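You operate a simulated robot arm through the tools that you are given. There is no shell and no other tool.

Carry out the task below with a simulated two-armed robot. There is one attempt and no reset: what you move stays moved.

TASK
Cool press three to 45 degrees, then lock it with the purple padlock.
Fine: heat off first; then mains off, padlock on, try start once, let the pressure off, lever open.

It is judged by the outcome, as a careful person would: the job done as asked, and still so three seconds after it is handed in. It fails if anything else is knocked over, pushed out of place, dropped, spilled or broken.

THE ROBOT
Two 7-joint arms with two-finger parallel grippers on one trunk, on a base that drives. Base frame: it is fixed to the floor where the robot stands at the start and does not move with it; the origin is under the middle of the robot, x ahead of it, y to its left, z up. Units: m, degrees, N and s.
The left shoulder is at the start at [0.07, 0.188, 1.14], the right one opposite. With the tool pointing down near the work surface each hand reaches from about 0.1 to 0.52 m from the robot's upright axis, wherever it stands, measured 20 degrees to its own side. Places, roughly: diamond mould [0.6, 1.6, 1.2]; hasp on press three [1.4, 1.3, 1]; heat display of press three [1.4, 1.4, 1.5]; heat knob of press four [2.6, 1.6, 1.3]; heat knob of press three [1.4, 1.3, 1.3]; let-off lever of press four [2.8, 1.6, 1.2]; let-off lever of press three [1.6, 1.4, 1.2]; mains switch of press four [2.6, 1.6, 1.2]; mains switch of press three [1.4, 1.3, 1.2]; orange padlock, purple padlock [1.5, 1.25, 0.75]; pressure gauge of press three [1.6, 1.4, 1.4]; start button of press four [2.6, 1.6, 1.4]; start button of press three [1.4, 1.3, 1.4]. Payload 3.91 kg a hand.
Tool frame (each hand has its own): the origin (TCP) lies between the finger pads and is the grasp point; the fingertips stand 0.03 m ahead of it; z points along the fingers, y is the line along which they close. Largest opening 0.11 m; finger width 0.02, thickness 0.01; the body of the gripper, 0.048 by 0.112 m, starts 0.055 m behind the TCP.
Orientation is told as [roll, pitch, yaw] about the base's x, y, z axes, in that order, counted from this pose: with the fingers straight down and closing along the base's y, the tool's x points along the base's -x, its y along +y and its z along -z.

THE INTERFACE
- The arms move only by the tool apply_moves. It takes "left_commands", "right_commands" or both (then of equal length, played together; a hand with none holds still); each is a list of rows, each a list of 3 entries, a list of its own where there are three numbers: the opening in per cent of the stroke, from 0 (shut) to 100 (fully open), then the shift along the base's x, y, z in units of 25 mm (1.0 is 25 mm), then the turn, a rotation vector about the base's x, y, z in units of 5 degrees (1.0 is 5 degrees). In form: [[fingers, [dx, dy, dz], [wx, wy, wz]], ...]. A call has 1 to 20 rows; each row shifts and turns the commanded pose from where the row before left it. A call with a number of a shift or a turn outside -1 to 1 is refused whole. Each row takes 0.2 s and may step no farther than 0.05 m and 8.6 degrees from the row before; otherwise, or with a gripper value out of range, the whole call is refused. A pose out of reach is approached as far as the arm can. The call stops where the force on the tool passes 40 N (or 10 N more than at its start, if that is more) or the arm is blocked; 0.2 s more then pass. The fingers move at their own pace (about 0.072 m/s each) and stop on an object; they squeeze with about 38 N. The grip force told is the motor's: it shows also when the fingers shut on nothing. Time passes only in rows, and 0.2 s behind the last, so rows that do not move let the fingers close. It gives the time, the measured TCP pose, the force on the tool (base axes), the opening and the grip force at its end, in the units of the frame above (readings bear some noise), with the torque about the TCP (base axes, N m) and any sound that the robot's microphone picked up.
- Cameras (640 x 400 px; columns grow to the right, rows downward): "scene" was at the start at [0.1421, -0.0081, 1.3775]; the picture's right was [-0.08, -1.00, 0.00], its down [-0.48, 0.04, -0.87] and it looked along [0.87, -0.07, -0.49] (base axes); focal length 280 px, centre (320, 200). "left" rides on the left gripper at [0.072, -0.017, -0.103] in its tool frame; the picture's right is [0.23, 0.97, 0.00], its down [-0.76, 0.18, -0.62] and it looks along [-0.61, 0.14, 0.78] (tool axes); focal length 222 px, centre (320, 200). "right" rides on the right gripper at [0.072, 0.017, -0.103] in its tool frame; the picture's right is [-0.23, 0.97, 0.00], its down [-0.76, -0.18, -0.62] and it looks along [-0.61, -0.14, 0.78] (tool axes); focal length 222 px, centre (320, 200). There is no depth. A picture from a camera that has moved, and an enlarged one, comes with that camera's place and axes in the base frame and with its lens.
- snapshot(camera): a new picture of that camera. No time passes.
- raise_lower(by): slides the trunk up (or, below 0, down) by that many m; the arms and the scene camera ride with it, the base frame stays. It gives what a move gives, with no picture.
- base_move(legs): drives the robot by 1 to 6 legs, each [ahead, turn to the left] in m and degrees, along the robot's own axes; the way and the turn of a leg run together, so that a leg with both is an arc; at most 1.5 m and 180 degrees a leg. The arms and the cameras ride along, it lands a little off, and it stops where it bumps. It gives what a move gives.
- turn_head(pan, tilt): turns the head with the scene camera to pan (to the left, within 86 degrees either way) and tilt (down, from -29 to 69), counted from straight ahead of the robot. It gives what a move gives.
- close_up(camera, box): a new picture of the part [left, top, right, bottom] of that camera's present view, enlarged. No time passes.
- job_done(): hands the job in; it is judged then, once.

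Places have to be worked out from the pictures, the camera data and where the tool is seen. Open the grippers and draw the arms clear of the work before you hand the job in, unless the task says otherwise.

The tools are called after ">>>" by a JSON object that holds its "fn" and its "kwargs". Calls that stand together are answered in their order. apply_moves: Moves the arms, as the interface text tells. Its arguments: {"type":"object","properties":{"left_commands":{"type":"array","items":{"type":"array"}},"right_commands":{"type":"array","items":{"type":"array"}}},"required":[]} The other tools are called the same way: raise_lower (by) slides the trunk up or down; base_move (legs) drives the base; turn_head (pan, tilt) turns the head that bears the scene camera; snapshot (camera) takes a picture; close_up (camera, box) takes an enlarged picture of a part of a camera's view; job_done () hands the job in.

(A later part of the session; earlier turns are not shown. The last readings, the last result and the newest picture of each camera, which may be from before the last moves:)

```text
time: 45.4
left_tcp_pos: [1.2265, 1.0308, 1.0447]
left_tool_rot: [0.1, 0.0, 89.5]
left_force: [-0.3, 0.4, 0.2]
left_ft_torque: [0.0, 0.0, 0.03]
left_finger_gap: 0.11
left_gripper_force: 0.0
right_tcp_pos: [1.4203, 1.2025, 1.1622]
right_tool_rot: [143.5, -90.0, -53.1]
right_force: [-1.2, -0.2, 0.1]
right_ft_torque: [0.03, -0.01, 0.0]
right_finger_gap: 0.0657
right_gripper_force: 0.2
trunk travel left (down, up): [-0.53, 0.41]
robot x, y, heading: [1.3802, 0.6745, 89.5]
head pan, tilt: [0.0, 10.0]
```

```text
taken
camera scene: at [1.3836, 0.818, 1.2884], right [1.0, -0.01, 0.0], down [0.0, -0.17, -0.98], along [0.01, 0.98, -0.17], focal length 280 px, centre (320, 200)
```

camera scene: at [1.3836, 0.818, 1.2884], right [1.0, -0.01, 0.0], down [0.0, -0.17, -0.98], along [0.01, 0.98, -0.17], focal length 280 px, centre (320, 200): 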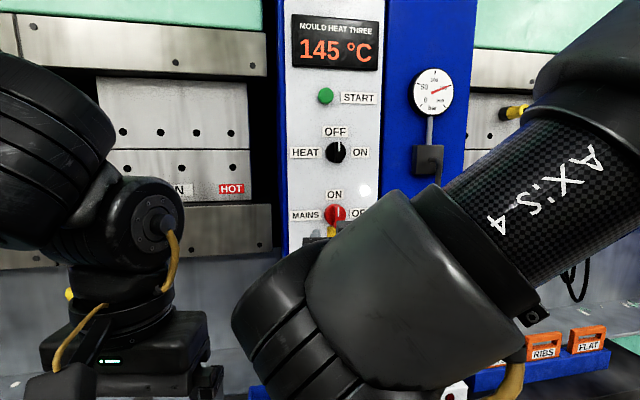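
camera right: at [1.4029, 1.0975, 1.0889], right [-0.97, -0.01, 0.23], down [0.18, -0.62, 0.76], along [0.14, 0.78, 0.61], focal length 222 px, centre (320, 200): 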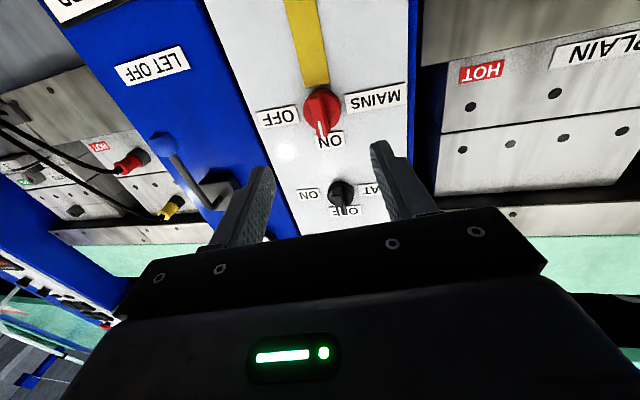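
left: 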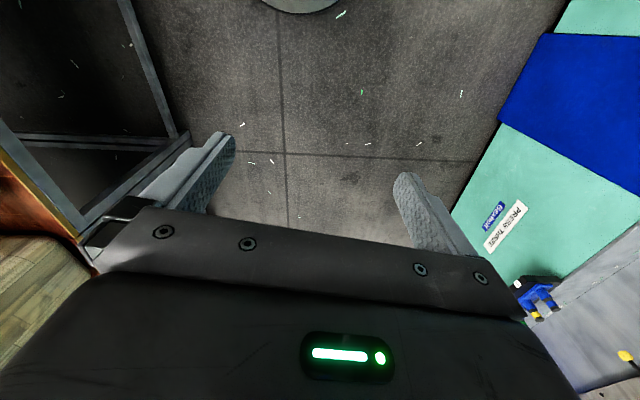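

The hand is level with the mains switch (bar at about [1.419, 1.335, 1.163]); the display reads 145 °C. I advance with the fingers open to straddle it, not yet gripping.

>>> {"fn": "apply_moves", "kwargs": {"right_commands": [[60, [0, 1, 0], [0, 0, 0]], [60, [0, 1, 0], [0, 0, 0]], [60, [0, 1, 0], [0, 0, 0]]]}}

>>> {"fn": "snapshot", "kwargs": {"camera": "right"}}

>>> {"fn": "close_up", "kwargs": {"camera": "scene", "box": [270, 0, 400, 240]}}

```text
time: 46.2
left_tcp_pos: [1.2275, 1.0324, 1.0435]
left_tool_rot: [0.0, 0.1, 89.5]
left_force: [0.0, 0.0, -1.3]
left_ft_torque: [0.0, 0.04, -0.02]
left_finger_gap: 0.11
left_gripper_force: 0.1
right_tcp_pos: [1.4201, 1.2805, 1.16]
right_tool_rot: [50.2, -90.0, 40.2]
right_force: [0.5, -0.5, 0.1]
right_ft_torque: [-0.01, -0.03, -0.01]
right_finger_gap: 0.0658
right_gripper_force: 0.0
trunk travel left (down, up): [-0.53, 0.41]
robot x, y, heading: [1.3789, 0.6787, 89.3]
head pan, tilt: [0.0, 10.0]
```

```text
taken
camera right: at [1.4035, 1.1755, 1.0866], right [-0.97, -0.01, 0.23], down [0.18, -0.62, 0.76], along [0.14, 0.78, 0.61], focal length 222 px, centre (320, 200)
```

right: 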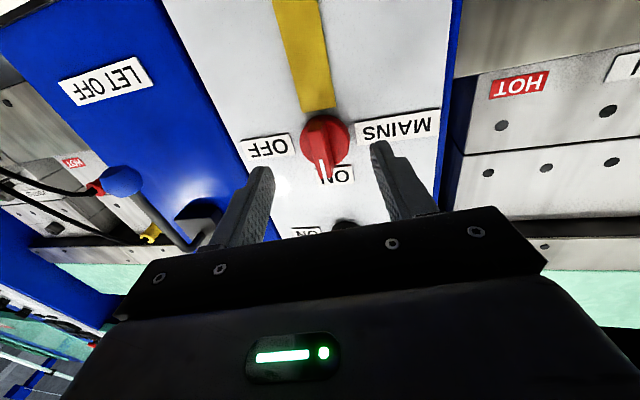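

```text
1.67 times, centred on (335, 120) of scene
camera zoom: at [1.3842, 0.8197, 1.2882], right [1.0, -0.01, 0.0], down [0.0, -0.18, -0.98], along [0.01, 0.98, -0.18], focal length 468 px, centre (295, 333)
```

zoom: 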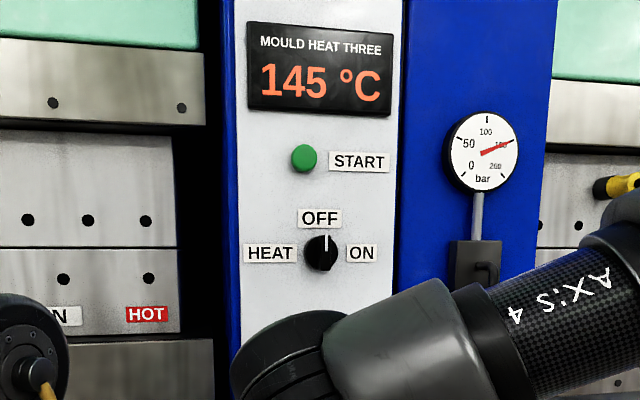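

I advance the last 0.036 m so the tips straddle the red bar, then hold still and let it cool.

>>> {"fn": "apply_moves", "kwargs": {"right_commands": [[60, [-0.02, 0.7, 0.06], [0, 0, 0]], [60, [-0.02, 0.7, 0.06], [0, 0, 0]], [60, [0, 0, 0], [0, 0, 0]], [60, [0, 0, 0], [0, 0, 0]], [60, [0, 0, 0], [0, 0, 0]], [60, [0, 0, 0], [0, 0, 0]], [60, [0, 0, 0], [0, 0, 0]], [60, [0, 0, 0], [0, 0, 0]], [60, [0, 0, 0], [0, 0, 0]], [60, [0, 0, 0], [0, 0, 0]], [60, [0, 0, 0], [0, 0, 0]], [60, [0, 0, 0], [0, 0, 0]], [60, [0, 0, 0], [0, 0, 0]], [60, [0, 0, 0], [0, 0, 0]], [60, [0, 0, 0], [0, 0, 0]], [60, [0, 0, 0], [0, 0, 0]], [60, [0, 0, 0], [0, 0, 0]], [60, [0, 0, 0], [0, 0, 0]], [60, [0, 0, 0], [0, 0, 0]], [60, [0, 0, 0], [0, 0, 0]]]}}

>>> {"fn": "snapshot", "kwargs": {"camera": "right"}}

>>> {"fn": "close_up", "kwargs": {"camera": "scene", "box": [270, 0, 400, 240]}}

```text
time: 50.4
left_tcp_pos: [1.2265, 1.0304, 1.0441]
left_tool_rot: [0.0, 0.0, 89.6]
left_force: [-0.4, -0.8, -0.2]
left_ft_torque: [-0.03, -0.03, 0.0]
left_finger_gap: 0.1101
left_gripper_force: 0.0
right_tcp_pos: [1.418, 1.3124, 1.1656]
right_tool_rot: [134.6, -90.1, -44.1]
right_force: [0.0, -0.3, 0.6]
right_ft_torque: [0.02, -0.01, -0.01]
right_finger_gap: 0.0659
right_gripper_force: 0.0
trunk travel left (down, up): [-0.53, 0.41]
robot x, y, heading: [1.3819, 0.674, 89.2]
head pan, tilt: [0.0, 10.0]
```

```text
taken
camera right: at [1.4022, 1.2082, 1.092], right [-0.97, -0.01, 0.23], down [0.18, -0.62, 0.76], along [0.14, 0.78, 0.61], focal length 222 px, centre (320, 200)
```

right: 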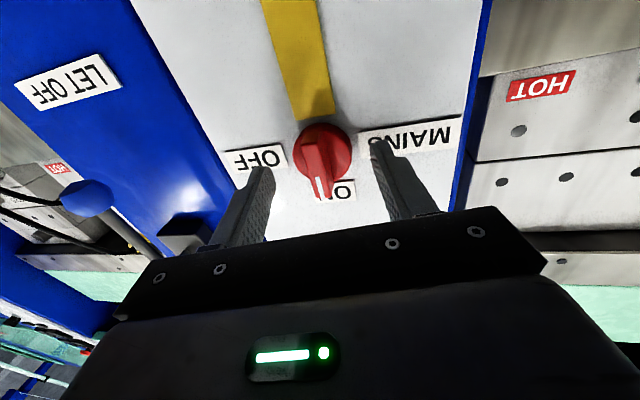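

```text
1.67 times, centred on (335, 120) of scene
camera zoom: at [1.3836, 0.8183, 1.2884], right [1.0, -0.01, 0.0], down [0.0, -0.17, -0.98], along [0.01, 0.98, -0.17], focal length 468 px, centre (295, 333)
```

zoom: 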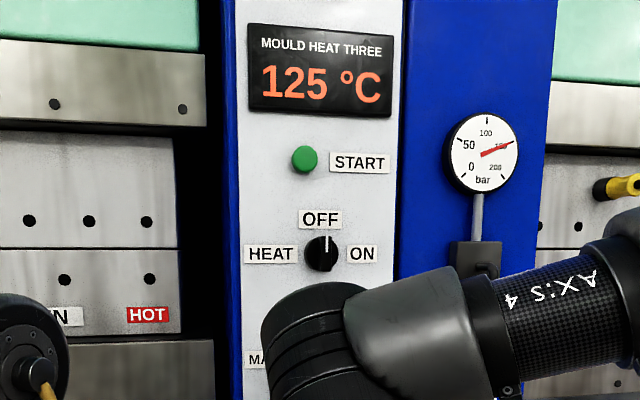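

It is at 125 °C, falling about 4 °C per second. I hold still and wait.

>>> {"fn": "apply_moves", "kwargs": {"right_commands": [[60, [0, 0, 0], [0, 0, 0]], [60, [0, 0, 0], [0, 0, 0]], [60, [0, 0, 0], [0, 0, 0]], [60, [0, 0, 0], [0, 0, 0]], [60, [0, 0, 0], [0, 0, 0]], [60, [0, 0, 0], [0, 0, 0]], [60, [0, 0, 0], [0, 0, 0]], [60, [0, 0, 0], [0, 0, 0]], [60, [0, 0, 0], [0, 0, 0]], [60, [0, 0, 0], [0, 0, 0]], [60, [0, 0, 0], [0, 0, 0]], [60, [0, 0, 0], [0, 0, 0]], [60, [0, 0, 0], [0, 0, 0]], [60, [0, 0, 0], [0, 0, 0]], [60, [0, 0, 0], [0, 0, 0]], [60, [0, 0, 0], [0, 0, 0]], [60, [0, 0, 0], [0, 0, 0]], [60, [0, 0, 0], [0, 0, 0]], [60, [0, 0, 0], [0, 0, 0]], [60, [0, 0, 0], [0, 0, 0]]]}}

>>> {"fn": "close_up", "kwargs": {"camera": "scene", "box": [270, 0, 400, 80]}}

>>> {"fn": "apply_moves", "kwargs": {"right_commands": [[60, [0, 0, 0], [0, 0, 0]], [60, [0, 0, 0], [0, 0, 0]], [60, [0, 0, 0], [0, 0, 0]], [60, [0, 0, 0], [0, 0, 0]], [60, [0, 0, 0], [0, 0, 0]], [60, [0, 0, 0], [0, 0, 0]], [60, [0, 0, 0], [0, 0, 0]], [60, [0, 0, 0], [0, 0, 0]], [60, [0, 0, 0], [0, 0, 0]], [60, [0, 0, 0], [0, 0, 0]], [60, [0, 0, 0], [0, 0, 0]], [60, [0, 0, 0], [0, 0, 0]], [60, [0, 0, 0], [0, 0, 0]], [60, [0, 0, 0], [0, 0, 0]], [60, [0, 0, 0], [0, 0, 0]], [60, [0, 0, 0], [0, 0, 0]], [60, [0, 0, 0], [0, 0, 0]], [60, [0, 0, 0], [0, 0, 0]], [60, [0, 0, 0], [0, 0, 0]], [60, [0, 0, 0], [0, 0, 0]]]}}

>>> {"fn": "close_up", "kwargs": {"camera": "scene", "box": [270, 0, 400, 80]}}

```text
time: 54.6
left_tcp_pos: [1.2264, 1.0327, 1.0448]
left_tool_rot: [0.1, 0.0, 89.5]
left_force: [-0.3, 0.2, 0.5]
left_ft_torque: [-0.01, -0.02, 0.01]
left_finger_gap: 0.1099
left_gripper_force: 0.2
right_tcp_pos: [1.4184, 1.312, 1.1661]
right_tool_rot: [131.3, -90.0, -40.8]
right_force: [0.9, -0.1, 0.1]
right_ft_torque: [0.03, 0.04, 0.0]
right_finger_gap: 0.0659
right_gripper_force: 0.0
trunk travel left (down, up): [-0.53, 0.41]
robot x, y, heading: [1.3852, 0.6805, 89.5]
head pan, tilt: [0.0, 10.0]
```

```text
4.92 times, centred on (335, 40) of scene
camera zoom: at [1.3836, 0.8183, 1.2884], right [1.0, -0.01, 0.0], down [0.0, -0.17, -0.98], along [0.01, 0.98, -0.17], focal length 1381 px, centre (246, 988)
```

zoom: 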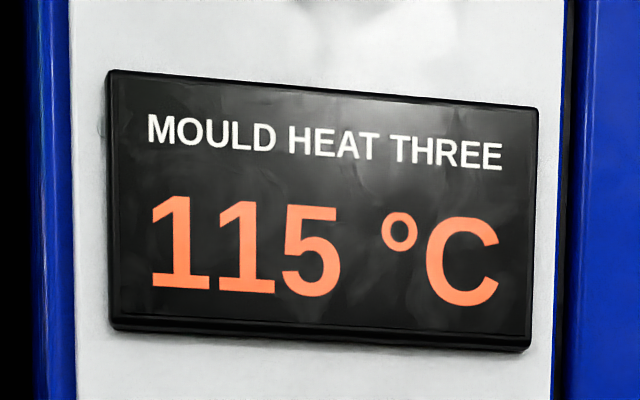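

```text
time: 58.8
left_tcp_pos: [1.2283, 1.0314, 1.0437]
left_tool_rot: [0.0, 0.0, 89.5]
left_force: [0.5, 0.8, -0.4]
left_ft_torque: [-0.03, 0.03, 0.0]
left_finger_gap: 0.11
left_gripper_force: 0.1
right_tcp_pos: [1.42, 1.3119, 1.1645]
right_tool_rot: [130.5, -90.0, -40.3]
right_force: [0.3, -0.3, -0.1]
right_ft_torque: [-0.02, -0.01, 0.01]
right_finger_gap: 0.0662
right_gripper_force: 0.1
trunk travel left (down, up): [-0.53, 0.41]
robot x, y, heading: [1.3801, 0.6744, 89.4]
head pan, tilt: [0.0, 10.0]
```

```text
4.92 times, centred on (335, 40) of scene
camera zoom: at [1.3836, 0.8183, 1.2884], right [1.0, -0.01, 0.0], down [0.0, -0.17, -0.98], along [0.01, 0.98, -0.17], focal length 1381 px, centre (246, 988)
```

zoom: 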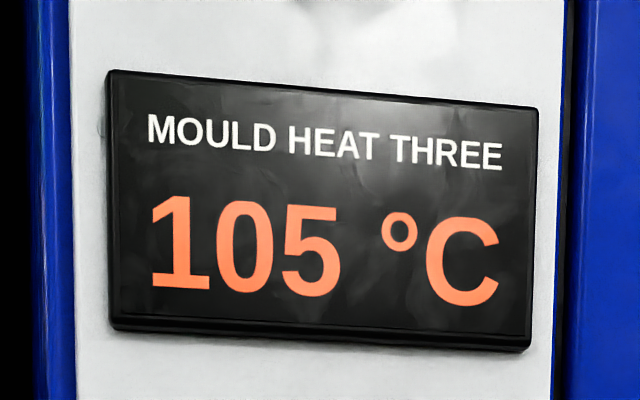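

It is 105 °C and slowing as it nears room heat; perhaps 45 s more. I keep waiting.

>>> {"fn": "apply_moves", "kwargs": {"right_commands": [[60, [0, 0, 0], [0, 0, 0]], [60, [0, 0, 0], [0, 0, 0]], [60, [0, 0, 0], [0, 0, 0]], [60, [0, 0, 0], [0, 0, 0]], [60, [0, 0, 0], [0, 0, 0]], [60, [0, 0, 0], [0, 0, 0]], [60, [0, 0, 0], [0, 0, 0]], [60, [0, 0, 0], [0, 0, 0]], [60, [0, 0, 0], [0, 0, 0]], [60, [0, 0, 0], [0, 0, 0]], [60, [0, 0, 0], [0, 0, 0]], [60, [0, 0, 0], [0, 0, 0]], [60, [0, 0, 0], [0, 0, 0]], [60, [0, 0, 0], [0, 0, 0]], [60, [0, 0, 0], [0, 0, 0]], [60, [0, 0, 0], [0, 0, 0]], [60, [0, 0, 0], [0, 0, 0]], [60, [0, 0, 0], [0, 0, 0]], [60, [0, 0, 0], [0, 0, 0]], [60, [0, 0, 0], [0, 0, 0]]]}}

>>> {"fn": "apply_moves", "kwargs": {"right_commands": [[60, [0, 0, 0], [0, 0, 0]], [60, [0, 0, 0], [0, 0, 0]], [60, [0, 0, 0], [0, 0, 0]], [60, [0, 0, 0], [0, 0, 0]], [60, [0, 0, 0], [0, 0, 0]], [60, [0, 0, 0], [0, 0, 0]], [60, [0, 0, 0], [0, 0, 0]], [60, [0, 0, 0], [0, 0, 0]], [60, [0, 0, 0], [0, 0, 0]], [60, [0, 0, 0], [0, 0, 0]], [60, [0, 0, 0], [0, 0, 0]], [60, [0, 0, 0], [0, 0, 0]], [60, [0, 0, 0], [0, 0, 0]], [60, [0, 0, 0], [0, 0, 0]], [60, [0, 0, 0], [0, 0, 0]], [60, [0, 0, 0], [0, 0, 0]], [60, [0, 0, 0], [0, 0, 0]], [60, [0, 0, 0], [0, 0, 0]], [60, [0, 0, 0], [0, 0, 0]], [60, [0, 0, 0], [0, 0, 0]]]}}

>>> {"fn": "close_up", "kwargs": {"camera": "scene", "box": [270, 0, 400, 80]}}

>>> {"fn": "apply_moves", "kwargs": {"right_commands": [[60, [0, 0, 0], [0, 0, 0]], [60, [0, 0, 0], [0, 0, 0]], [60, [0, 0, 0], [0, 0, 0]], [60, [0, 0, 0], [0, 0, 0]], [60, [0, 0, 0], [0, 0, 0]], [60, [0, 0, 0], [0, 0, 0]], [60, [0, 0, 0], [0, 0, 0]], [60, [0, 0, 0], [0, 0, 0]], [60, [0, 0, 0], [0, 0, 0]], [60, [0, 0, 0], [0, 0, 0]], [60, [0, 0, 0], [0, 0, 0]], [60, [0, 0, 0], [0, 0, 0]], [60, [0, 0, 0], [0, 0, 0]], [60, [0, 0, 0], [0, 0, 0]], [60, [0, 0, 0], [0, 0, 0]], [60, [0, 0, 0], [0, 0, 0]], [60, [0, 0, 0], [0, 0, 0]], [60, [0, 0, 0], [0, 0, 0]], [60, [0, 0, 0], [0, 0, 0]], [60, [0, 0, 0], [0, 0, 0]]]}}

>>> {"fn": "apply_moves", "kwargs": {"right_commands": [[60, [0, 0, 0], [0, 0, 0]], [60, [0, 0, 0], [0, 0, 0]], [60, [0, 0, 0], [0, 0, 0]], [60, [0, 0, 0], [0, 0, 0]], [60, [0, 0, 0], [0, 0, 0]], [60, [0, 0, 0], [0, 0, 0]], [60, [0, 0, 0], [0, 0, 0]], [60, [0, 0, 0], [0, 0, 0]], [60, [0, 0, 0], [0, 0, 0]], [60, [0, 0, 0], [0, 0, 0]], [60, [0, 0, 0], [0, 0, 0]], [60, [0, 0, 0], [0, 0, 0]], [60, [0, 0, 0], [0, 0, 0]], [60, [0, 0, 0], [0, 0, 0]], [60, [0, 0, 0], [0, 0, 0]], [60, [0, 0, 0], [0, 0, 0]], [60, [0, 0, 0], [0, 0, 0]], [60, [0, 0, 0], [0, 0, 0]], [60, [0, 0, 0], [0, 0, 0]], [60, [0, 0, 0], [0, 0, 0]]]}}

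>>> {"fn": "close_up", "kwargs": {"camera": "scene", "box": [270, 0, 400, 80]}}

```text
time: 63.0
left_tcp_pos: [1.2272, 1.0318, 1.045]
left_tool_rot: [0.0, -0.1, 89.5]
left_force: [0.1, -0.1, -0.1]
left_ft_torque: [0.01, 0.01, -0.01]
left_finger_gap: 0.11
left_gripper_force: 0.0
right_tcp_pos: [1.419, 1.3131, 1.1656]
right_tool_rot: [130.5, -90.0, -40.2]
right_force: [-0.3, -0.4, -0.1]
right_ft_torque: [0.01, 0.0, 0.01]
right_finger_gap: 0.066
right_gripper_force: 0.2
trunk travel left (down, up): [-0.53, 0.41]
robot x, y, heading: [1.3784, 0.6765, 89.4]
head pan, tilt: [0.0, 10.0]
```

```text
time: 67.2
left_tcp_pos: [1.2266, 1.0309, 1.0451]
left_tool_rot: [0.1, 0.1, 89.5]
left_force: [-0.5, -0.1, 0.0]
left_ft_torque: [-0.04, -0.01, -0.01]
left_finger_gap: 0.1101
left_gripper_force: 0.0
right_tcp_pos: [1.4188, 1.3125, 1.1657]
right_tool_rot: [131.2, -90.0, -40.7]
right_force: [-0.2, -0.4, -0.8]
right_ft_torque: [0.01, 0.02, -0.01]
right_finger_gap: 0.0659
right_gripper_force: 0.0
trunk travel left (down, up): [-0.53, 0.41]
robot x, y, heading: [1.3831, 0.6737, 89.4]
head pan, tilt: [0.0, 10.0]
```

```text
4.92 times, centred on (335, 40) of scene
camera zoom: at [1.3836, 0.8183, 1.2884], right [1.0, -0.01, 0.0], down [0.0, -0.17, -0.98], along [0.01, 0.98, -0.17], focal length 1381 px, centre (246, 988)
```

zoom: 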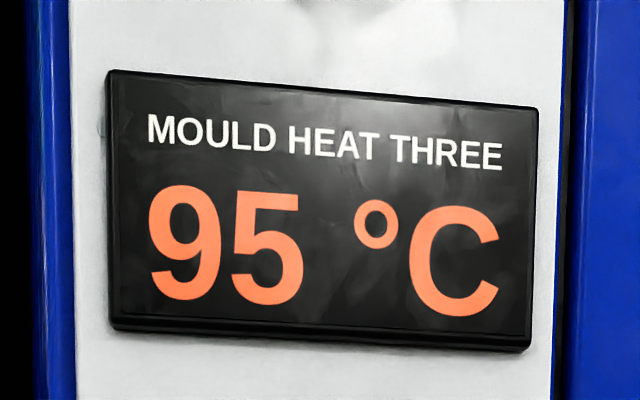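

```text
time: 71.4
left_tcp_pos: [1.2278, 1.0313, 1.0446]
left_tool_rot: [0.0, 0.1, 89.5]
left_force: [0.1, 0.0, -0.5]
left_ft_torque: [0.0, 0.0, -0.04]
left_finger_gap: 0.11
left_gripper_force: 0.0
right_tcp_pos: [1.4202, 1.3126, 1.1656]
right_tool_rot: [132.8, -90.0, -42.5]
right_force: [-0.1, 0.2, -0.1]
right_ft_torque: [-0.01, -0.03, -0.05]
right_finger_gap: 0.0659
right_gripper_force: 0.1
trunk travel left (down, up): [-0.53, 0.41]
robot x, y, heading: [1.3845, 0.6747, 89.4]
head pan, tilt: [0.0, 10.0]
```

```text
time: 75.6
left_tcp_pos: [1.2272, 1.0311, 1.0441]
left_tool_rot: [0.0, 0.0, 89.5]
left_force: [0.2, -0.6, -0.5]
left_ft_torque: [0.02, 0.01, 0.0]
left_finger_gap: 0.1099
left_gripper_force: 0.1
right_tcp_pos: [1.42, 1.3121, 1.1651]
right_tool_rot: [129.5, -90.0, -39.1]
right_force: [-0.1, -0.3, -0.6]
right_ft_torque: [0.01, -0.02, -0.01]
right_finger_gap: 0.0661
right_gripper_force: 0.0
trunk travel left (down, up): [-0.53, 0.41]
robot x, y, heading: [1.3827, 0.6741, 89.2]
head pan, tilt: [0.0, 10.0]
```

```text
4.92 times, centred on (335, 40) of scene
camera zoom: at [1.3836, 0.8183, 1.2884], right [1.0, -0.01, 0.0], down [0.0, -0.17, -0.98], along [0.01, 0.98, -0.17], focal length 1381 px, centre (246, 988)
```

zoom: 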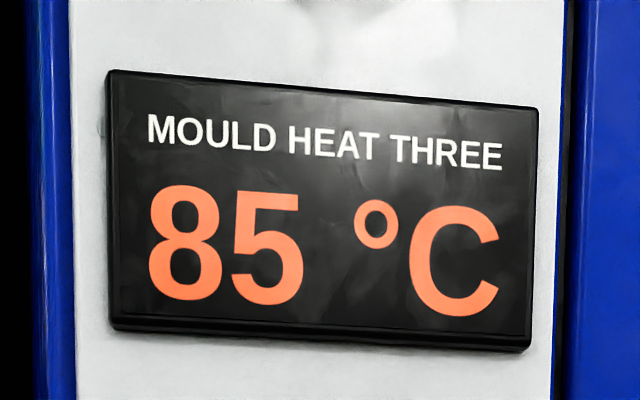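

It reads 85 °C. I keep waiting, checking now and then.

>>> {"fn": "apply_moves", "kwargs": {"right_commands": [[60, [0, 0, 0], [0, 0, 0]], [60, [0, 0, 0], [0, 0, 0]], [60, [0, 0, 0], [0, 0, 0]], [60, [0, 0, 0], [0, 0, 0]], [60, [0, 0, 0], [0, 0, 0]], [60, [0, 0, 0], [0, 0, 0]], [60, [0, 0, 0], [0, 0, 0]], [60, [0, 0, 0], [0, 0, 0]], [60, [0, 0, 0], [0, 0, 0]], [60, [0, 0, 0], [0, 0, 0]], [60, [0, 0, 0], [0, 0, 0]], [60, [0, 0, 0], [0, 0, 0]], [60, [0, 0, 0], [0, 0, 0]], [60, [0, 0, 0], [0, 0, 0]], [60, [0, 0, 0], [0, 0, 0]], [60, [0, 0, 0], [0, 0, 0]], [60, [0, 0, 0], [0, 0, 0]], [60, [0, 0, 0], [0, 0, 0]], [60, [0, 0, 0], [0, 0, 0]], [60, [0, 0, 0], [0, 0, 0]]]}}

>>> {"fn": "apply_moves", "kwargs": {"right_commands": [[60, [0, 0, 0], [0, 0, 0]], [60, [0, 0, 0], [0, 0, 0]], [60, [0, 0, 0], [0, 0, 0]], [60, [0, 0, 0], [0, 0, 0]], [60, [0, 0, 0], [0, 0, 0]], [60, [0, 0, 0], [0, 0, 0]], [60, [0, 0, 0], [0, 0, 0]], [60, [0, 0, 0], [0, 0, 0]], [60, [0, 0, 0], [0, 0, 0]], [60, [0, 0, 0], [0, 0, 0]], [60, [0, 0, 0], [0, 0, 0]], [60, [0, 0, 0], [0, 0, 0]], [60, [0, 0, 0], [0, 0, 0]], [60, [0, 0, 0], [0, 0, 0]], [60, [0, 0, 0], [0, 0, 0]], [60, [0, 0, 0], [0, 0, 0]], [60, [0, 0, 0], [0, 0, 0]], [60, [0, 0, 0], [0, 0, 0]], [60, [0, 0, 0], [0, 0, 0]], [60, [0, 0, 0], [0, 0, 0]]]}}

>>> {"fn": "close_up", "kwargs": {"camera": "scene", "box": [270, 0, 400, 80]}}

>>> {"fn": "apply_moves", "kwargs": {"right_commands": [[60, [0, 0, 0], [0, 0, 0]], [60, [0, 0, 0], [0, 0, 0]], [60, [0, 0, 0], [0, 0, 0]], [60, [0, 0, 0], [0, 0, 0]], [60, [0, 0, 0], [0, 0, 0]], [60, [0, 0, 0], [0, 0, 0]], [60, [0, 0, 0], [0, 0, 0]], [60, [0, 0, 0], [0, 0, 0]], [60, [0, 0, 0], [0, 0, 0]], [60, [0, 0, 0], [0, 0, 0]], [60, [0, 0, 0], [0, 0, 0]], [60, [0, 0, 0], [0, 0, 0]], [60, [0, 0, 0], [0, 0, 0]], [60, [0, 0, 0], [0, 0, 0]], [60, [0, 0, 0], [0, 0, 0]], [60, [0, 0, 0], [0, 0, 0]], [60, [0, 0, 0], [0, 0, 0]], [60, [0, 0, 0], [0, 0, 0]], [60, [0, 0, 0], [0, 0, 0]], [60, [0, 0, 0], [0, 0, 0]]]}}

>>> {"fn": "apply_moves", "kwargs": {"right_commands": [[60, [0, 0, 0], [0, 0, 0]], [60, [0, 0, 0], [0, 0, 0]], [60, [0, 0, 0], [0, 0, 0]], [60, [0, 0, 0], [0, 0, 0]], [60, [0, 0, 0], [0, 0, 0]], [60, [0, 0, 0], [0, 0, 0]], [60, [0, 0, 0], [0, 0, 0]], [60, [0, 0, 0], [0, 0, 0]], [60, [0, 0, 0], [0, 0, 0]], [60, [0, 0, 0], [0, 0, 0]], [60, [0, 0, 0], [0, 0, 0]], [60, [0, 0, 0], [0, 0, 0]], [60, [0, 0, 0], [0, 0, 0]], [60, [0, 0, 0], [0, 0, 0]], [60, [0, 0, 0], [0, 0, 0]], [60, [0, 0, 0], [0, 0, 0]], [60, [0, 0, 0], [0, 0, 0]], [60, [0, 0, 0], [0, 0, 0]], [60, [0, 0, 0], [0, 0, 0]], [60, [0, 0, 0], [0, 0, 0]]]}}

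>>> {"fn": "close_up", "kwargs": {"camera": "scene", "box": [270, 0, 400, 80]}}

```text
time: 79.8
left_tcp_pos: [1.227, 1.0322, 1.044]
left_tool_rot: [0.0, -0.1, 89.5]
left_force: [-0.2, 0.1, 0.2]
left_ft_torque: [0.01, 0.03, 0.02]
left_finger_gap: 0.1103
left_gripper_force: 0.0
right_tcp_pos: [1.42, 1.3118, 1.1659]
right_tool_rot: [131.5, -90.0, -41.1]
right_force: [-0.1, -0.3, 0.2]
right_ft_torque: [0.01, 0.02, 0.0]
right_finger_gap: 0.0662
right_gripper_force: 0.0
trunk travel left (down, up): [-0.53, 0.41]
robot x, y, heading: [1.3803, 0.6774, 89.3]
head pan, tilt: [0.0, 10.0]
```

```text
time: 84.0
left_tcp_pos: [1.2274, 1.0318, 1.0438]
left_tool_rot: [0.0, 0.0, 89.5]
left_force: [-0.2, -0.6, 0.0]
left_ft_torque: [0.01, -0.03, -0.03]
left_finger_gap: 0.1098
left_gripper_force: 0.1
right_tcp_pos: [1.4193, 1.3128, 1.1667]
right_tool_rot: [130.1, -90.0, -39.7]
right_force: [-0.1, -0.5, 0.3]
right_ft_torque: [0.04, 0.02, -0.01]
right_finger_gap: 0.066
right_gripper_force: 0.1
trunk travel left (down, up): [-0.53, 0.41]
robot x, y, heading: [1.3808, 0.6742, 89.6]
head pan, tilt: [0.0, 10.0]
```

```text
4.92 times, centred on (335, 40) of scene
camera zoom: at [1.3836, 0.8183, 1.2884], right [1.0, -0.01, 0.0], down [0.0, -0.17, -0.98], along [0.01, 0.98, -0.17], focal length 1381 px, centre (246, 988)
```

zoom: 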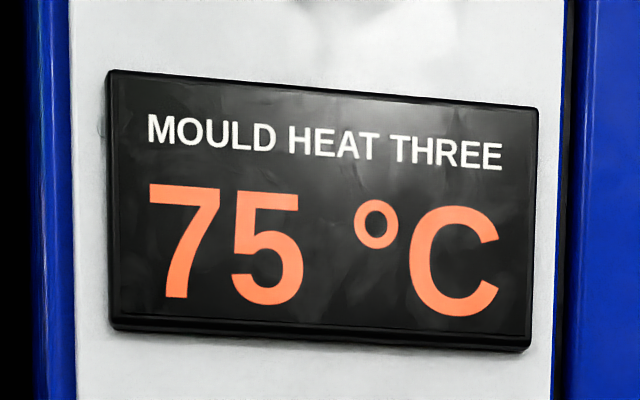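

```text
time: 88.2
left_tcp_pos: [1.2271, 1.0316, 1.0436]
left_tool_rot: [0.0, 0.0, 89.5]
left_force: [0.3, 0.5, 0.1]
left_ft_torque: [0.01, 0.01, -0.01]
left_finger_gap: 0.11
left_gripper_force: 0.1
right_tcp_pos: [1.4202, 1.3118, 1.166]
right_tool_rot: [131.4, -90.0, -40.9]
right_force: [0.0, 0.3, -0.3]
right_ft_torque: [0.04, -0.05, -0.04]
right_finger_gap: 0.0662
right_gripper_force: 0.0
trunk travel left (down, up): [-0.53, 0.41]
robot x, y, heading: [1.3819, 0.6789, 89.4]
head pan, tilt: [0.0, 10.0]
```

```text
time: 92.4
left_tcp_pos: [1.2273, 1.0317, 1.0443]
left_tool_rot: [0.0, -0.1, 89.5]
left_force: [0.1, 0.2, -1.0]
left_ft_torque: [0.03, 0.02, 0.02]
left_finger_gap: 0.1099
left_gripper_force: 0.1
right_tcp_pos: [1.4187, 1.3115, 1.1663]
right_tool_rot: [132.1, -90.0, -41.7]
right_force: [0.5, 0.0, -0.2]
right_ft_torque: [-0.02, -0.02, -0.01]
right_finger_gap: 0.0658
right_gripper_force: 0.0
trunk travel left (down, up): [-0.53, 0.41]
robot x, y, heading: [1.3818, 0.6779, 89.4]
head pan, tilt: [0.0, 10.0]
```

```text
4.92 times, centred on (335, 40) of scene
camera zoom: at [1.3836, 0.8183, 1.2884], right [1.0, -0.01, 0.0], down [0.0, -0.17, -0.98], along [0.01, 0.98, -0.17], focal length 1381 px, centre (246, 988)
```

zoom: 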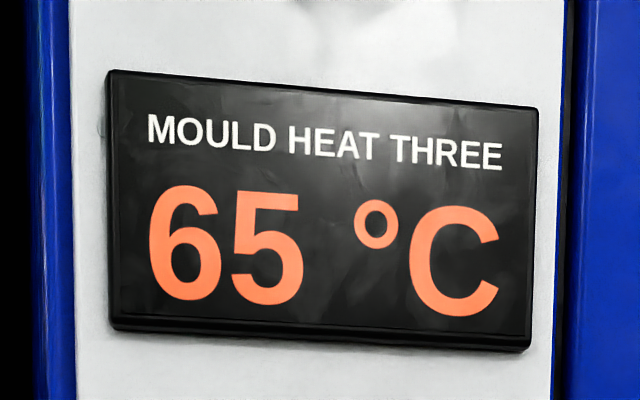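

It reads 65 °C. I wait on, checking after each call as it nears 45.

>>> {"fn": "apply_moves", "kwargs": {"right_commands": [[60, [0, 0, 0], [0, 0, 0]], [60, [0, 0, 0], [0, 0, 0]], [60, [0, 0, 0], [0, 0, 0]], [60, [0, 0, 0], [0, 0, 0]], [60, [0, 0, 0], [0, 0, 0]], [60, [0, 0, 0], [0, 0, 0]], [60, [0, 0, 0], [0, 0, 0]], [60, [0, 0, 0], [0, 0, 0]], [60, [0, 0, 0], [0, 0, 0]], [60, [0, 0, 0], [0, 0, 0]], [60, [0, 0, 0], [0, 0, 0]], [60, [0, 0, 0], [0, 0, 0]], [60, [0, 0, 0], [0, 0, 0]], [60, [0, 0, 0], [0, 0, 0]], [60, [0, 0, 0], [0, 0, 0]], [60, [0, 0, 0], [0, 0, 0]], [60, [0, 0, 0], [0, 0, 0]], [60, [0, 0, 0], [0, 0, 0]], [60, [0, 0, 0], [0, 0, 0]], [60, [0, 0, 0], [0, 0, 0]]]}}

>>> {"fn": "apply_moves", "kwargs": {"right_commands": [[60, [0, 0, 0], [0, 0, 0]], [60, [0, 0, 0], [0, 0, 0]], [60, [0, 0, 0], [0, 0, 0]], [60, [0, 0, 0], [0, 0, 0]], [60, [0, 0, 0], [0, 0, 0]], [60, [0, 0, 0], [0, 0, 0]], [60, [0, 0, 0], [0, 0, 0]], [60, [0, 0, 0], [0, 0, 0]], [60, [0, 0, 0], [0, 0, 0]], [60, [0, 0, 0], [0, 0, 0]], [60, [0, 0, 0], [0, 0, 0]], [60, [0, 0, 0], [0, 0, 0]], [60, [0, 0, 0], [0, 0, 0]], [60, [0, 0, 0], [0, 0, 0]], [60, [0, 0, 0], [0, 0, 0]], [60, [0, 0, 0], [0, 0, 0]], [60, [0, 0, 0], [0, 0, 0]], [60, [0, 0, 0], [0, 0, 0]], [60, [0, 0, 0], [0, 0, 0]], [60, [0, 0, 0], [0, 0, 0]]]}}

>>> {"fn": "close_up", "kwargs": {"camera": "scene", "box": [270, 0, 400, 80]}}

>>> {"fn": "apply_moves", "kwargs": {"right_commands": [[60, [0, 0, 0], [0, 0, 0]], [60, [0, 0, 0], [0, 0, 0]], [60, [0, 0, 0], [0, 0, 0]], [60, [0, 0, 0], [0, 0, 0]], [60, [0, 0, 0], [0, 0, 0]], [60, [0, 0, 0], [0, 0, 0]], [60, [0, 0, 0], [0, 0, 0]], [60, [0, 0, 0], [0, 0, 0]], [60, [0, 0, 0], [0, 0, 0]], [60, [0, 0, 0], [0, 0, 0]], [60, [0, 0, 0], [0, 0, 0]], [60, [0, 0, 0], [0, 0, 0]], [60, [0, 0, 0], [0, 0, 0]], [60, [0, 0, 0], [0, 0, 0]], [60, [0, 0, 0], [0, 0, 0]], [60, [0, 0, 0], [0, 0, 0]], [60, [0, 0, 0], [0, 0, 0]], [60, [0, 0, 0], [0, 0, 0]], [60, [0, 0, 0], [0, 0, 0]], [60, [0, 0, 0], [0, 0, 0]]]}}

>>> {"fn": "close_up", "kwargs": {"camera": "scene", "box": [270, 0, 400, 80]}}

```text
time: 96.6
left_tcp_pos: [1.227, 1.0304, 1.0442]
left_tool_rot: [0.0, -0.1, 89.5]
left_force: [-0.2, 0.5, -0.9]
left_ft_torque: [0.01, 0.02, 0.01]
left_finger_gap: 0.1101
left_gripper_force: 0.0
right_tcp_pos: [1.4188, 1.3128, 1.1656]
right_tool_rot: [129.2, -89.9, -38.6]
right_force: [-0.8, -0.7, 0.6]
right_ft_torque: [0.0, 0.0, 0.0]
right_finger_gap: 0.0661
right_gripper_force: 0.0
trunk travel left (down, up): [-0.53, 0.41]
robot x, y, heading: [1.3846, 0.6758, 89.4]
head pan, tilt: [0.0, 10.0]
```

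```text
time: 100.8
left_tcp_pos: [1.2269, 1.0317, 1.0441]
left_tool_rot: [0.0, 0.0, 89.5]
left_force: [0.4, 0.6, -0.5]
left_ft_torque: [-0.04, 0.0, 0.03]
left_finger_gap: 0.1102
left_gripper_force: 0.0
right_tcp_pos: [1.4197, 1.3109, 1.1649]
right_tool_rot: [130.6, -89.9, -40.3]
right_force: [-0.1, 1.1, -0.2]
right_ft_torque: [0.02, 0.02, 0.02]
right_finger_gap: 0.0659
right_gripper_force: 0.0
trunk travel left (down, up): [-0.53, 0.41]
robot x, y, heading: [1.3802, 0.6756, 89.4]
head pan, tilt: [0.0, 10.0]
```

```text
4.92 times, centred on (335, 40) of scene
camera zoom: at [1.3836, 0.8183, 1.2884], right [1.0, -0.01, 0.0], down [0.0, -0.17, -0.98], along [0.01, 0.98, -0.17], focal length 1381 px, centre (246, 988)
```

zoom: 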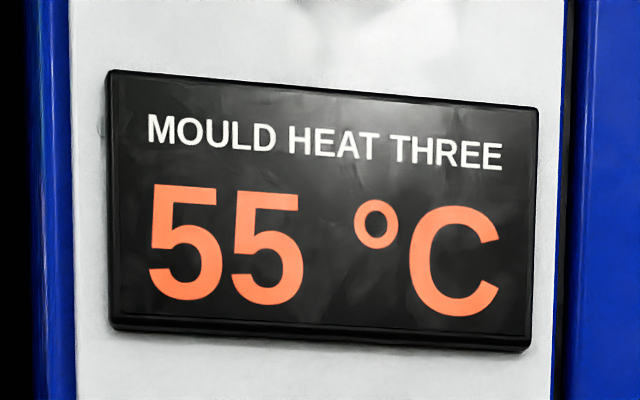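

```text
time: 105.0
left_tcp_pos: [1.2272, 1.0319, 1.0441]
left_tool_rot: [0.0, -0.1, 89.5]
left_force: [0.5, 0.5, 0.3]
left_ft_torque: [0.02, -0.03, -0.01]
left_finger_gap: 0.1099
left_gripper_force: 0.1
right_tcp_pos: [1.4195, 1.3123, 1.1648]
right_tool_rot: [130.5, -90.1, -40.1]
right_force: [0.7, 0.2, -1.1]
right_ft_torque: [-0.02, 0.02, -0.02]
right_finger_gap: 0.0658
right_gripper_force: 0.2
trunk travel left (down, up): [-0.53, 0.41]
robot x, y, heading: [1.3846, 0.6749, 89.4]
head pan, tilt: [0.0, 10.0]
```

```text
4.92 times, centred on (335, 40) of scene
camera zoom: at [1.3836, 0.8183, 1.2884], right [1.0, -0.01, 0.0], down [0.0, -0.17, -0.98], along [0.01, 0.98, -0.17], focal length 1381 px, centre (246, 988)
```

zoom: 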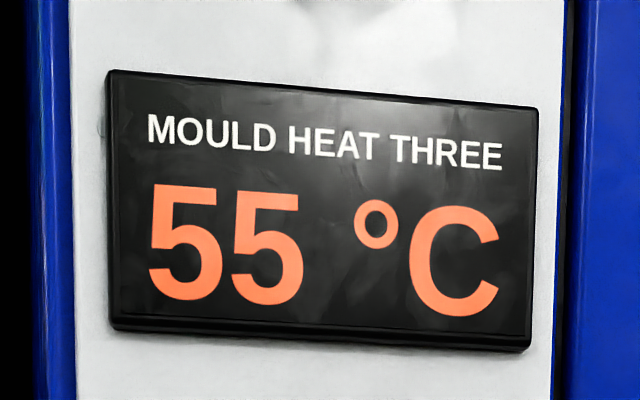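

It reads 55 °C. I wait for the next step down.

>>> {"fn": "apply_moves", "kwargs": {"right_commands": [[60, [0, 0, 0], [0, 0, 0]], [60, [0, 0, 0], [0, 0, 0]], [60, [0, 0, 0], [0, 0, 0]], [60, [0, 0, 0], [0, 0, 0]], [60, [0, 0, 0], [0, 0, 0]], [60, [0, 0, 0], [0, 0, 0]], [60, [0, 0, 0], [0, 0, 0]], [60, [0, 0, 0], [0, 0, 0]], [60, [0, 0, 0], [0, 0, 0]], [60, [0, 0, 0], [0, 0, 0]], [60, [0, 0, 0], [0, 0, 0]], [60, [0, 0, 0], [0, 0, 0]], [60, [0, 0, 0], [0, 0, 0]], [60, [0, 0, 0], [0, 0, 0]], [60, [0, 0, 0], [0, 0, 0]], [60, [0, 0, 0], [0, 0, 0]], [60, [0, 0, 0], [0, 0, 0]], [60, [0, 0, 0], [0, 0, 0]], [60, [0, 0, 0], [0, 0, 0]], [60, [0, 0, 0], [0, 0, 0]]]}}

>>> {"fn": "close_up", "kwargs": {"camera": "scene", "box": [270, 0, 400, 80]}}

```text
time: 109.2
left_tcp_pos: [1.2279, 1.0318, 1.0442]
left_tool_rot: [0.0, 0.1, 89.6]
left_force: [-0.2, 0.7, 0.4]
left_ft_torque: [-0.01, 0.0, 0.04]
left_finger_gap: 0.1102
left_gripper_force: 0.1
right_tcp_pos: [1.4194, 1.3122, 1.1667]
right_tool_rot: [130.9, -89.9, -40.5]
right_force: [0.5, 0.2, 0.9]
right_ft_torque: [-0.03, 0.03, 0.0]
right_finger_gap: 0.0659
right_gripper_force: 0.0
trunk travel left (down, up): [-0.53, 0.41]
robot x, y, heading: [1.377, 0.6778, 89.3]
head pan, tilt: [0.0, 10.0]
```

```text
4.92 times, centred on (335, 40) of scene
camera zoom: at [1.3836, 0.8183, 1.2884], right [1.0, -0.01, 0.0], down [0.0, -0.17, -0.98], along [0.01, 0.98, -0.17], focal length 1381 px, centre (246, 988)
```

zoom: 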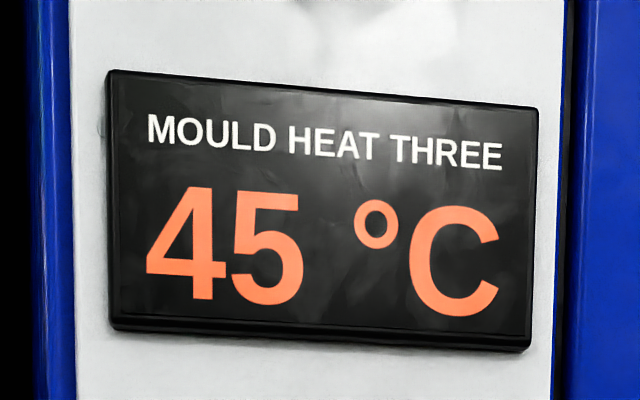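

The display shows 45 °C. I close on the mains switch bar now.

>>> {"fn": "apply_moves", "kwargs": {"right_commands": [[30, [0, 0, 0], [0, 0, 0]], [0, [0, 0, 0], [0, 0, 0]], [0, [0, 0, 0], [0, 0, 0]], [0, [0, 0, 0], [0, 0, 0]], [0, [0, 0, 0], [0, 0, 0]]]}}

>>> {"fn": "snapshot", "kwargs": {"camera": "right"}}

```text
time: 110.4
left_tcp_pos: [1.2268, 1.0313, 1.0442]
left_tool_rot: [0.2, -0.1, 89.4]
left_force: [0.2, 0.2, 0.0]
left_ft_torque: [-0.01, 0.02, -0.01]
left_finger_gap: 0.1099
left_gripper_force: 0.0
right_tcp_pos: [1.4201, 1.3124, 1.1655]
right_tool_rot: [108.7, -89.9, -18.3]
right_force: [3.7, -0.2, 2.0]
right_ft_torque: [-0.23, -0.02, 0.5]
right_finger_gap: 0.0141
right_gripper_force: 44.8
trunk travel left (down, up): [-0.53, 0.41]
robot x, y, heading: [1.3823, 0.675, 89.6]
head pan, tilt: [0.0, 10.0]
```

```text
taken
camera right: at [1.4031, 1.2083, 1.092], right [-0.97, -0.01, 0.23], down [0.18, -0.62, 0.76], along [0.14, 0.78, 0.61], focal length 222 px, centre (320, 200)
```

right: 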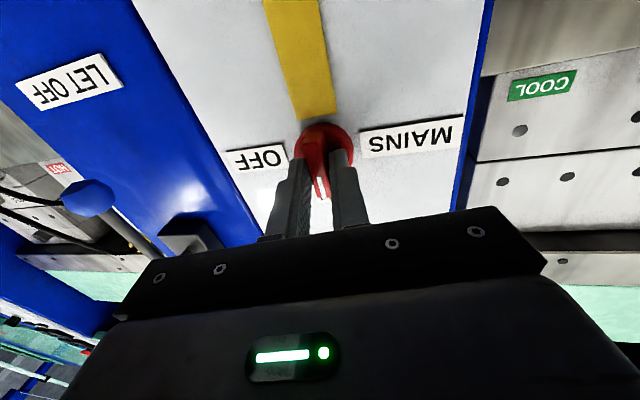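

The press's sign has changed from HOT to COOL, and the grip is clean. I turn the mains clockwise towards OFF.

>>> {"fn": "apply_moves", "kwargs": {"right_commands": [[0, [0, 0, 0], [0, 0.8, 0]], [0, [0, 0, 0], [0, 0.8, 0]], [0, [0, 0, 0], [0, 0.8, 0]], [0, [0, 0, 0], [0, 0.8, 0]], [0, [0, 0, 0], [0, 0.8, 0]], [0, [0, 0, 0], [0, 0.8, 0]], [0, [0, 0, 0], [0, 0.8, 0]], [0, [0, 0, 0], [0, 0.8, 0]], [0, [0, 0, 0], [0, 0.8, 0]], [0, [0, 0, 0], [0, 0.8, 0]], [0, [0, 0, 0], [0, 0.8, 0]], [0, [0, 0, 0], [0, 0.8, 0]]]}}

>>> {"fn": "close_up", "kwargs": {"camera": "scene", "box": [270, 0, 400, 240]}}

```text
time: 113.0
left_tcp_pos: [1.2283, 1.0307, 1.0447]
left_tool_rot: [0.1, 0.0, 89.5]
left_force: [-0.4, -0.4, -0.2]
left_ft_torque: [0.02, -0.01, 0.01]
left_finger_gap: 0.11
left_gripper_force: 0.1
right_tcp_pos: [1.4203, 1.3112, 1.1648]
right_tool_rot: [90.2, -41.9, 0.2]
right_force: [7.4, -11.2, -9.2]
right_ft_torque: [-0.5, -0.1, 1.0]
right_finger_gap: 0.0127
right_gripper_force: 45.0
trunk travel left (down, up): [-0.53, 0.41]
robot x, y, heading: [1.3812, 0.6738, 89.1]
head pan, tilt: [0.0, 10.0]
```

```text
1.67 times, centred on (335, 120) of scene
camera zoom: at [1.3853, 0.8172, 1.2883], right [1.0, -0.01, 0.0], down [0.0, -0.17, -0.98], along [0.01, 0.98, -0.17], focal length 468 px, centre (295, 333)
```

zoom: 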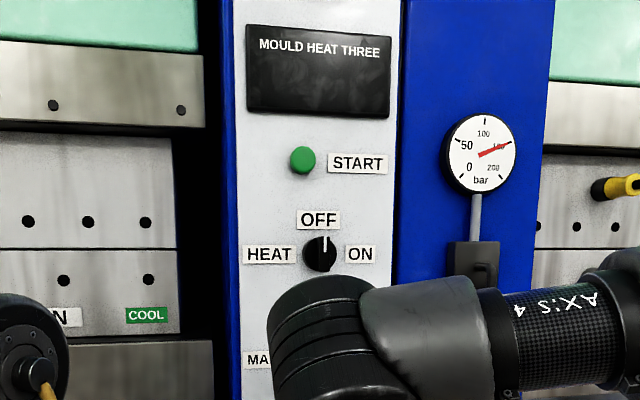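

The display has gone dark, so the mains is breaking. I finish the remaining turn to the OFF mark.

>>> {"fn": "apply_moves", "kwargs": {"right_commands": [[0, [0, 0, 0], [0, 0.8, 0]], [0, [0, 0, 0], [0, 0.8, 0]], [0, [0, 0, 0], [0, 0.8, 0]], [0, [0, 0, 0], [0, 0.8, 0]], [0, [0, 0, 0], [0, 0.8, 0]], [0, [0, 0, 0], [0, 0.8, 0]], [0, [0, 0, 0], [0, 0.8, 0]], [0, [0, 0, 0], [0, 0.8, 0]], [0, [0, 0, 0], [0, 0.8, 0]], [0, [0, 0, 0], [0, 0.8, 0]], [0, [0, 0, 0], [0, 0.8, 0]], [0, [0, 0, 0], [0, 0.4, 0]]]}}

>>> {"fn": "snapshot", "kwargs": {"camera": "right"}}

```text
time: 115.6
left_tcp_pos: [1.2299, 1.0304, 1.0446]
left_tool_rot: [0.1, -0.1, 89.4]
left_force: [0.1, -0.3, 0.1]
left_ft_torque: [-0.02, 0.0, 0.01]
left_finger_gap: 0.1099
left_gripper_force: 0.0
right_tcp_pos: [1.4206, 1.3113, 1.1655]
right_tool_rot: [90.2, 4.0, -0.1]
right_force: [7.8, -21.2, -27.5]
right_ft_torque: [-0.81, -1.11, -0.41]
right_finger_gap: 0.0127
right_gripper_force: 45.4
trunk travel left (down, up): [-0.53, 0.41]
robot x, y, heading: [1.38, 0.6761, 89.4]
head pan, tilt: [0.0, 10.0]
```

```text
taken
camera right: at [1.3485, 1.2073, 1.1855], right [0.29, 0.0, 0.96], down [0.75, -0.62, -0.23], along [0.6, 0.78, -0.18], focal length 222 px, centre (320, 200)
```

right: 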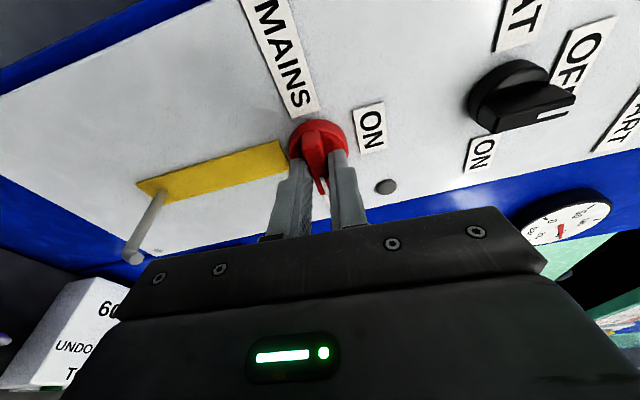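

The knob is at its OFF stop (torque rising). I open the fingers and draw back straight.

>>> {"fn": "apply_moves", "kwargs": {"right_commands": [[60, [0, 0, 0], [0, -0.4, 0]], [60, [0, 0, 0], [0, -0.4, 0]], [60, [0, 0, 0], [0, 0, 0]], [60, [0, -1, 0], [0, 0, 0]], [60, [0, -1, 0], [0, 0, 0]], [60, [0, -1, 0], [0, 0, 0]], [60, [0, -1, 0], [0, 0, 0]]]}}

>>> {"fn": "snapshot", "kwargs": {"camera": "right"}}

>>> {"fn": "snapshot", "kwargs": {"camera": "scene"}}

```text
time: 117.2
left_tcp_pos: [1.2272, 1.03, 1.0448]
left_tool_rot: [0.0, 0.0, 89.5]
left_force: [-0.3, -0.4, -0.5]
left_ft_torque: [0.03, -0.03, 0.0]
left_finger_gap: 0.11
left_gripper_force: 0.1
right_tcp_pos: [1.417, 1.2111, 1.1668]
right_tool_rot: [90.5, 0.0, 0.0]
right_force: [0.4, 0.4, 1.0]
right_ft_torque: [-0.03, 0.0, -0.08]
right_finger_gap: 0.0662
right_gripper_force: 0.1
trunk travel left (down, up): [-0.53, 0.41]
robot x, y, heading: [1.3782, 0.68, 89.3]
head pan, tilt: [0.0, 10.0]
```

```text
taken
camera right: at [1.3445, 1.1063, 1.1821], right [0.23, -0.01, 0.97], down [0.76, -0.62, -0.18], along [0.61, 0.78, -0.14], focal length 222 px, centre (320, 200)
```

right: 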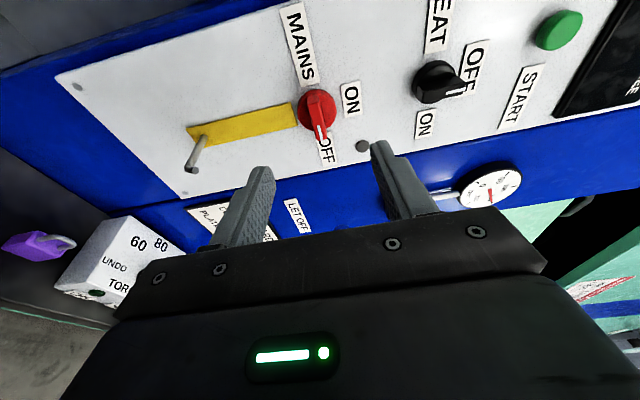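

```text
taken
camera scene: at [1.383, 0.8165, 1.2886], right [1.0, -0.01, 0.0], down [0.0, -0.17, -0.98], along [0.01, 0.98, -0.17], focal length 280 px, centre (320, 200)
```

scene: 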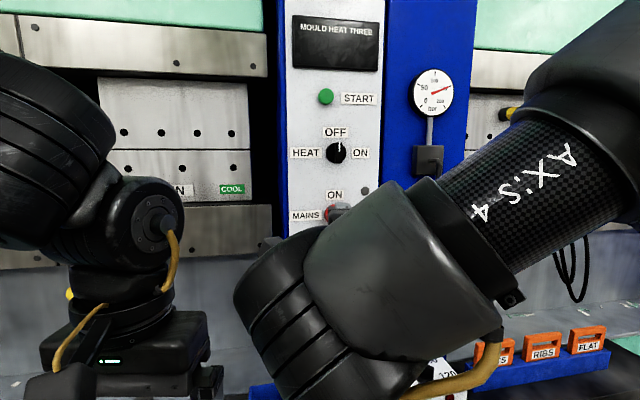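

Mains is at OFF, the lamp and display are dark. Now for the padlock: I turn the hand back so the fingers close along x while drawing back, then tilt it 30° downward.

>>> {"fn": "apply_moves", "kwargs": {"right_commands": [[60, [0, -0.22, 0], [0, -1, 0]], [60, [0, -0.22, 0], [0, -1, 0]], [60, [0, -0.22, 0], [0, -1, 0]], [60, [0, -0.22, 0], [0, -1, 0]], [60, [0, -0.22, 0], [0, -1, 0]], [60, [0, -0.22, 0], [0, -1, 0]], [60, [0, -0.22, 0], [0, -1, 0]], [60, [0, -0.22, 0], [0, -1, 0]], [60, [0, -0.22, 0], [0, -1, 0]], [60, [0, -0.22, 0], [0, -1, 0]], [60, [0, -0.22, 0], [0, -1, 0]], [60, [0, -0.22, 0], [0, -1, 0]], [60, [0, -0.22, 0], [0, -1, 0]], [60, [0, -0.22, 0], [0, -1, 0]], [60, [0, -0.22, 0], [0, -1, 0]], [60, [0, -0.22, 0], [0, -1, 0]], [60, [0, -0.22, 0], [0, -1, 0]], [60, [0, -0.22, 0], [0, -1, 0]]]}}

>>> {"fn": "apply_moves", "kwargs": {"right_commands": [[60, [0.35, -0.2, 0], [-1, 0, 0]], [60, [0.35, -0.2, 0], [-1, 0, 0]], [60, [0.35, -0.2, 0], [-1, 0, 0]], [60, [0.35, -0.2, 0], [-1, 0, 0]], [60, [0.35, -0.2, 0], [-1, 0, 0]], [60, [0.35, -0.2, 0], [-1, 0, 0]]]}}

>>> {"fn": "snapshot", "kwargs": {"camera": "right"}}

>>> {"fn": "snapshot", "kwargs": {"camera": "scene"}}

```text
time: 121.0
left_tcp_pos: [1.2275, 1.0309, 1.0447]
left_tool_rot: [0.0, -0.2, 89.6]
left_force: [0.1, -0.7, 0.7]
left_ft_torque: [-0.04, 0.02, 0.04]
left_finger_gap: 0.1098
left_gripper_force: 0.1
right_tcp_pos: [1.4195, 1.1189, 1.1644]
right_tool_rot: [-21.2, -89.6, 111.6]
right_force: [0.1, -0.1, -0.4]
right_ft_torque: [0.01, -0.01, 0.02]
right_finger_gap: 0.0657
right_gripper_force: 0.1
right hand out of reach, approached as far as the arm can: row 18
trunk travel left (down, up): [-0.53, 0.41]
robot x, y, heading: [1.374, 0.6777, 89.6]
head pan, tilt: [0.0, 10.0]
```

```text
time: 122.4
left_tcp_pos: [1.2283, 1.0315, 1.0443]
left_tool_rot: [-0.1, 0.0, 89.5]
left_force: [-0.2, -0.1, 0.0]
left_ft_torque: [-0.02, 0.05, 0.04]
left_finger_gap: 0.1101
left_gripper_force: 0.1
right_tcp_pos: [1.4732, 1.0868, 1.1645]
right_tool_rot: [0.5, -59.9, 89.9]
right_force: [-0.7, -0.1, -0.7]
right_ft_torque: [0.0, -0.02, 0.01]
right_finger_gap: 0.0657
right_gripper_force: 0.0
trunk travel left (down, up): [-0.53, 0.41]
robot x, y, heading: [1.3806, 0.674, 89.6]
head pan, tilt: [0.0, 10.0]
```

```text
taken
camera right: at [1.4556, 0.9599, 1.1536], right [-0.97, 0.11, 0.2], down [0.18, -0.16, 0.97], along [0.14, 0.98, 0.13], focal length 222 px, centre (320, 200)
```

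right: 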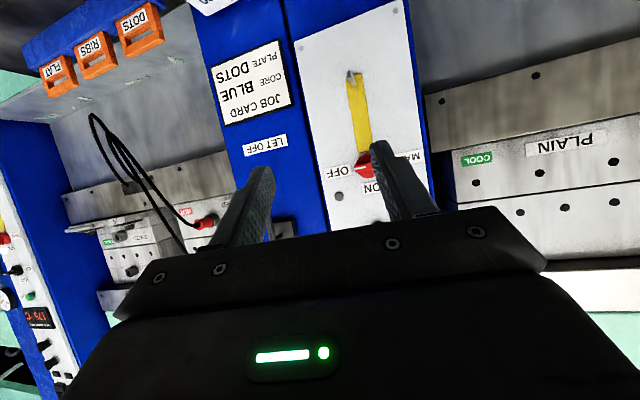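

```text
taken
camera scene: at [1.385, 0.8183, 1.2883], right [1.0, -0.01, 0.0], down [0.0, -0.17, -0.98], along [0.01, 0.98, -0.17], focal length 280 px, centre (320, 200)
```

scene: 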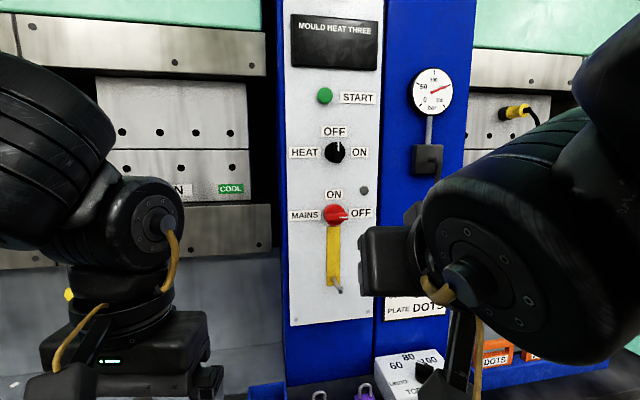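

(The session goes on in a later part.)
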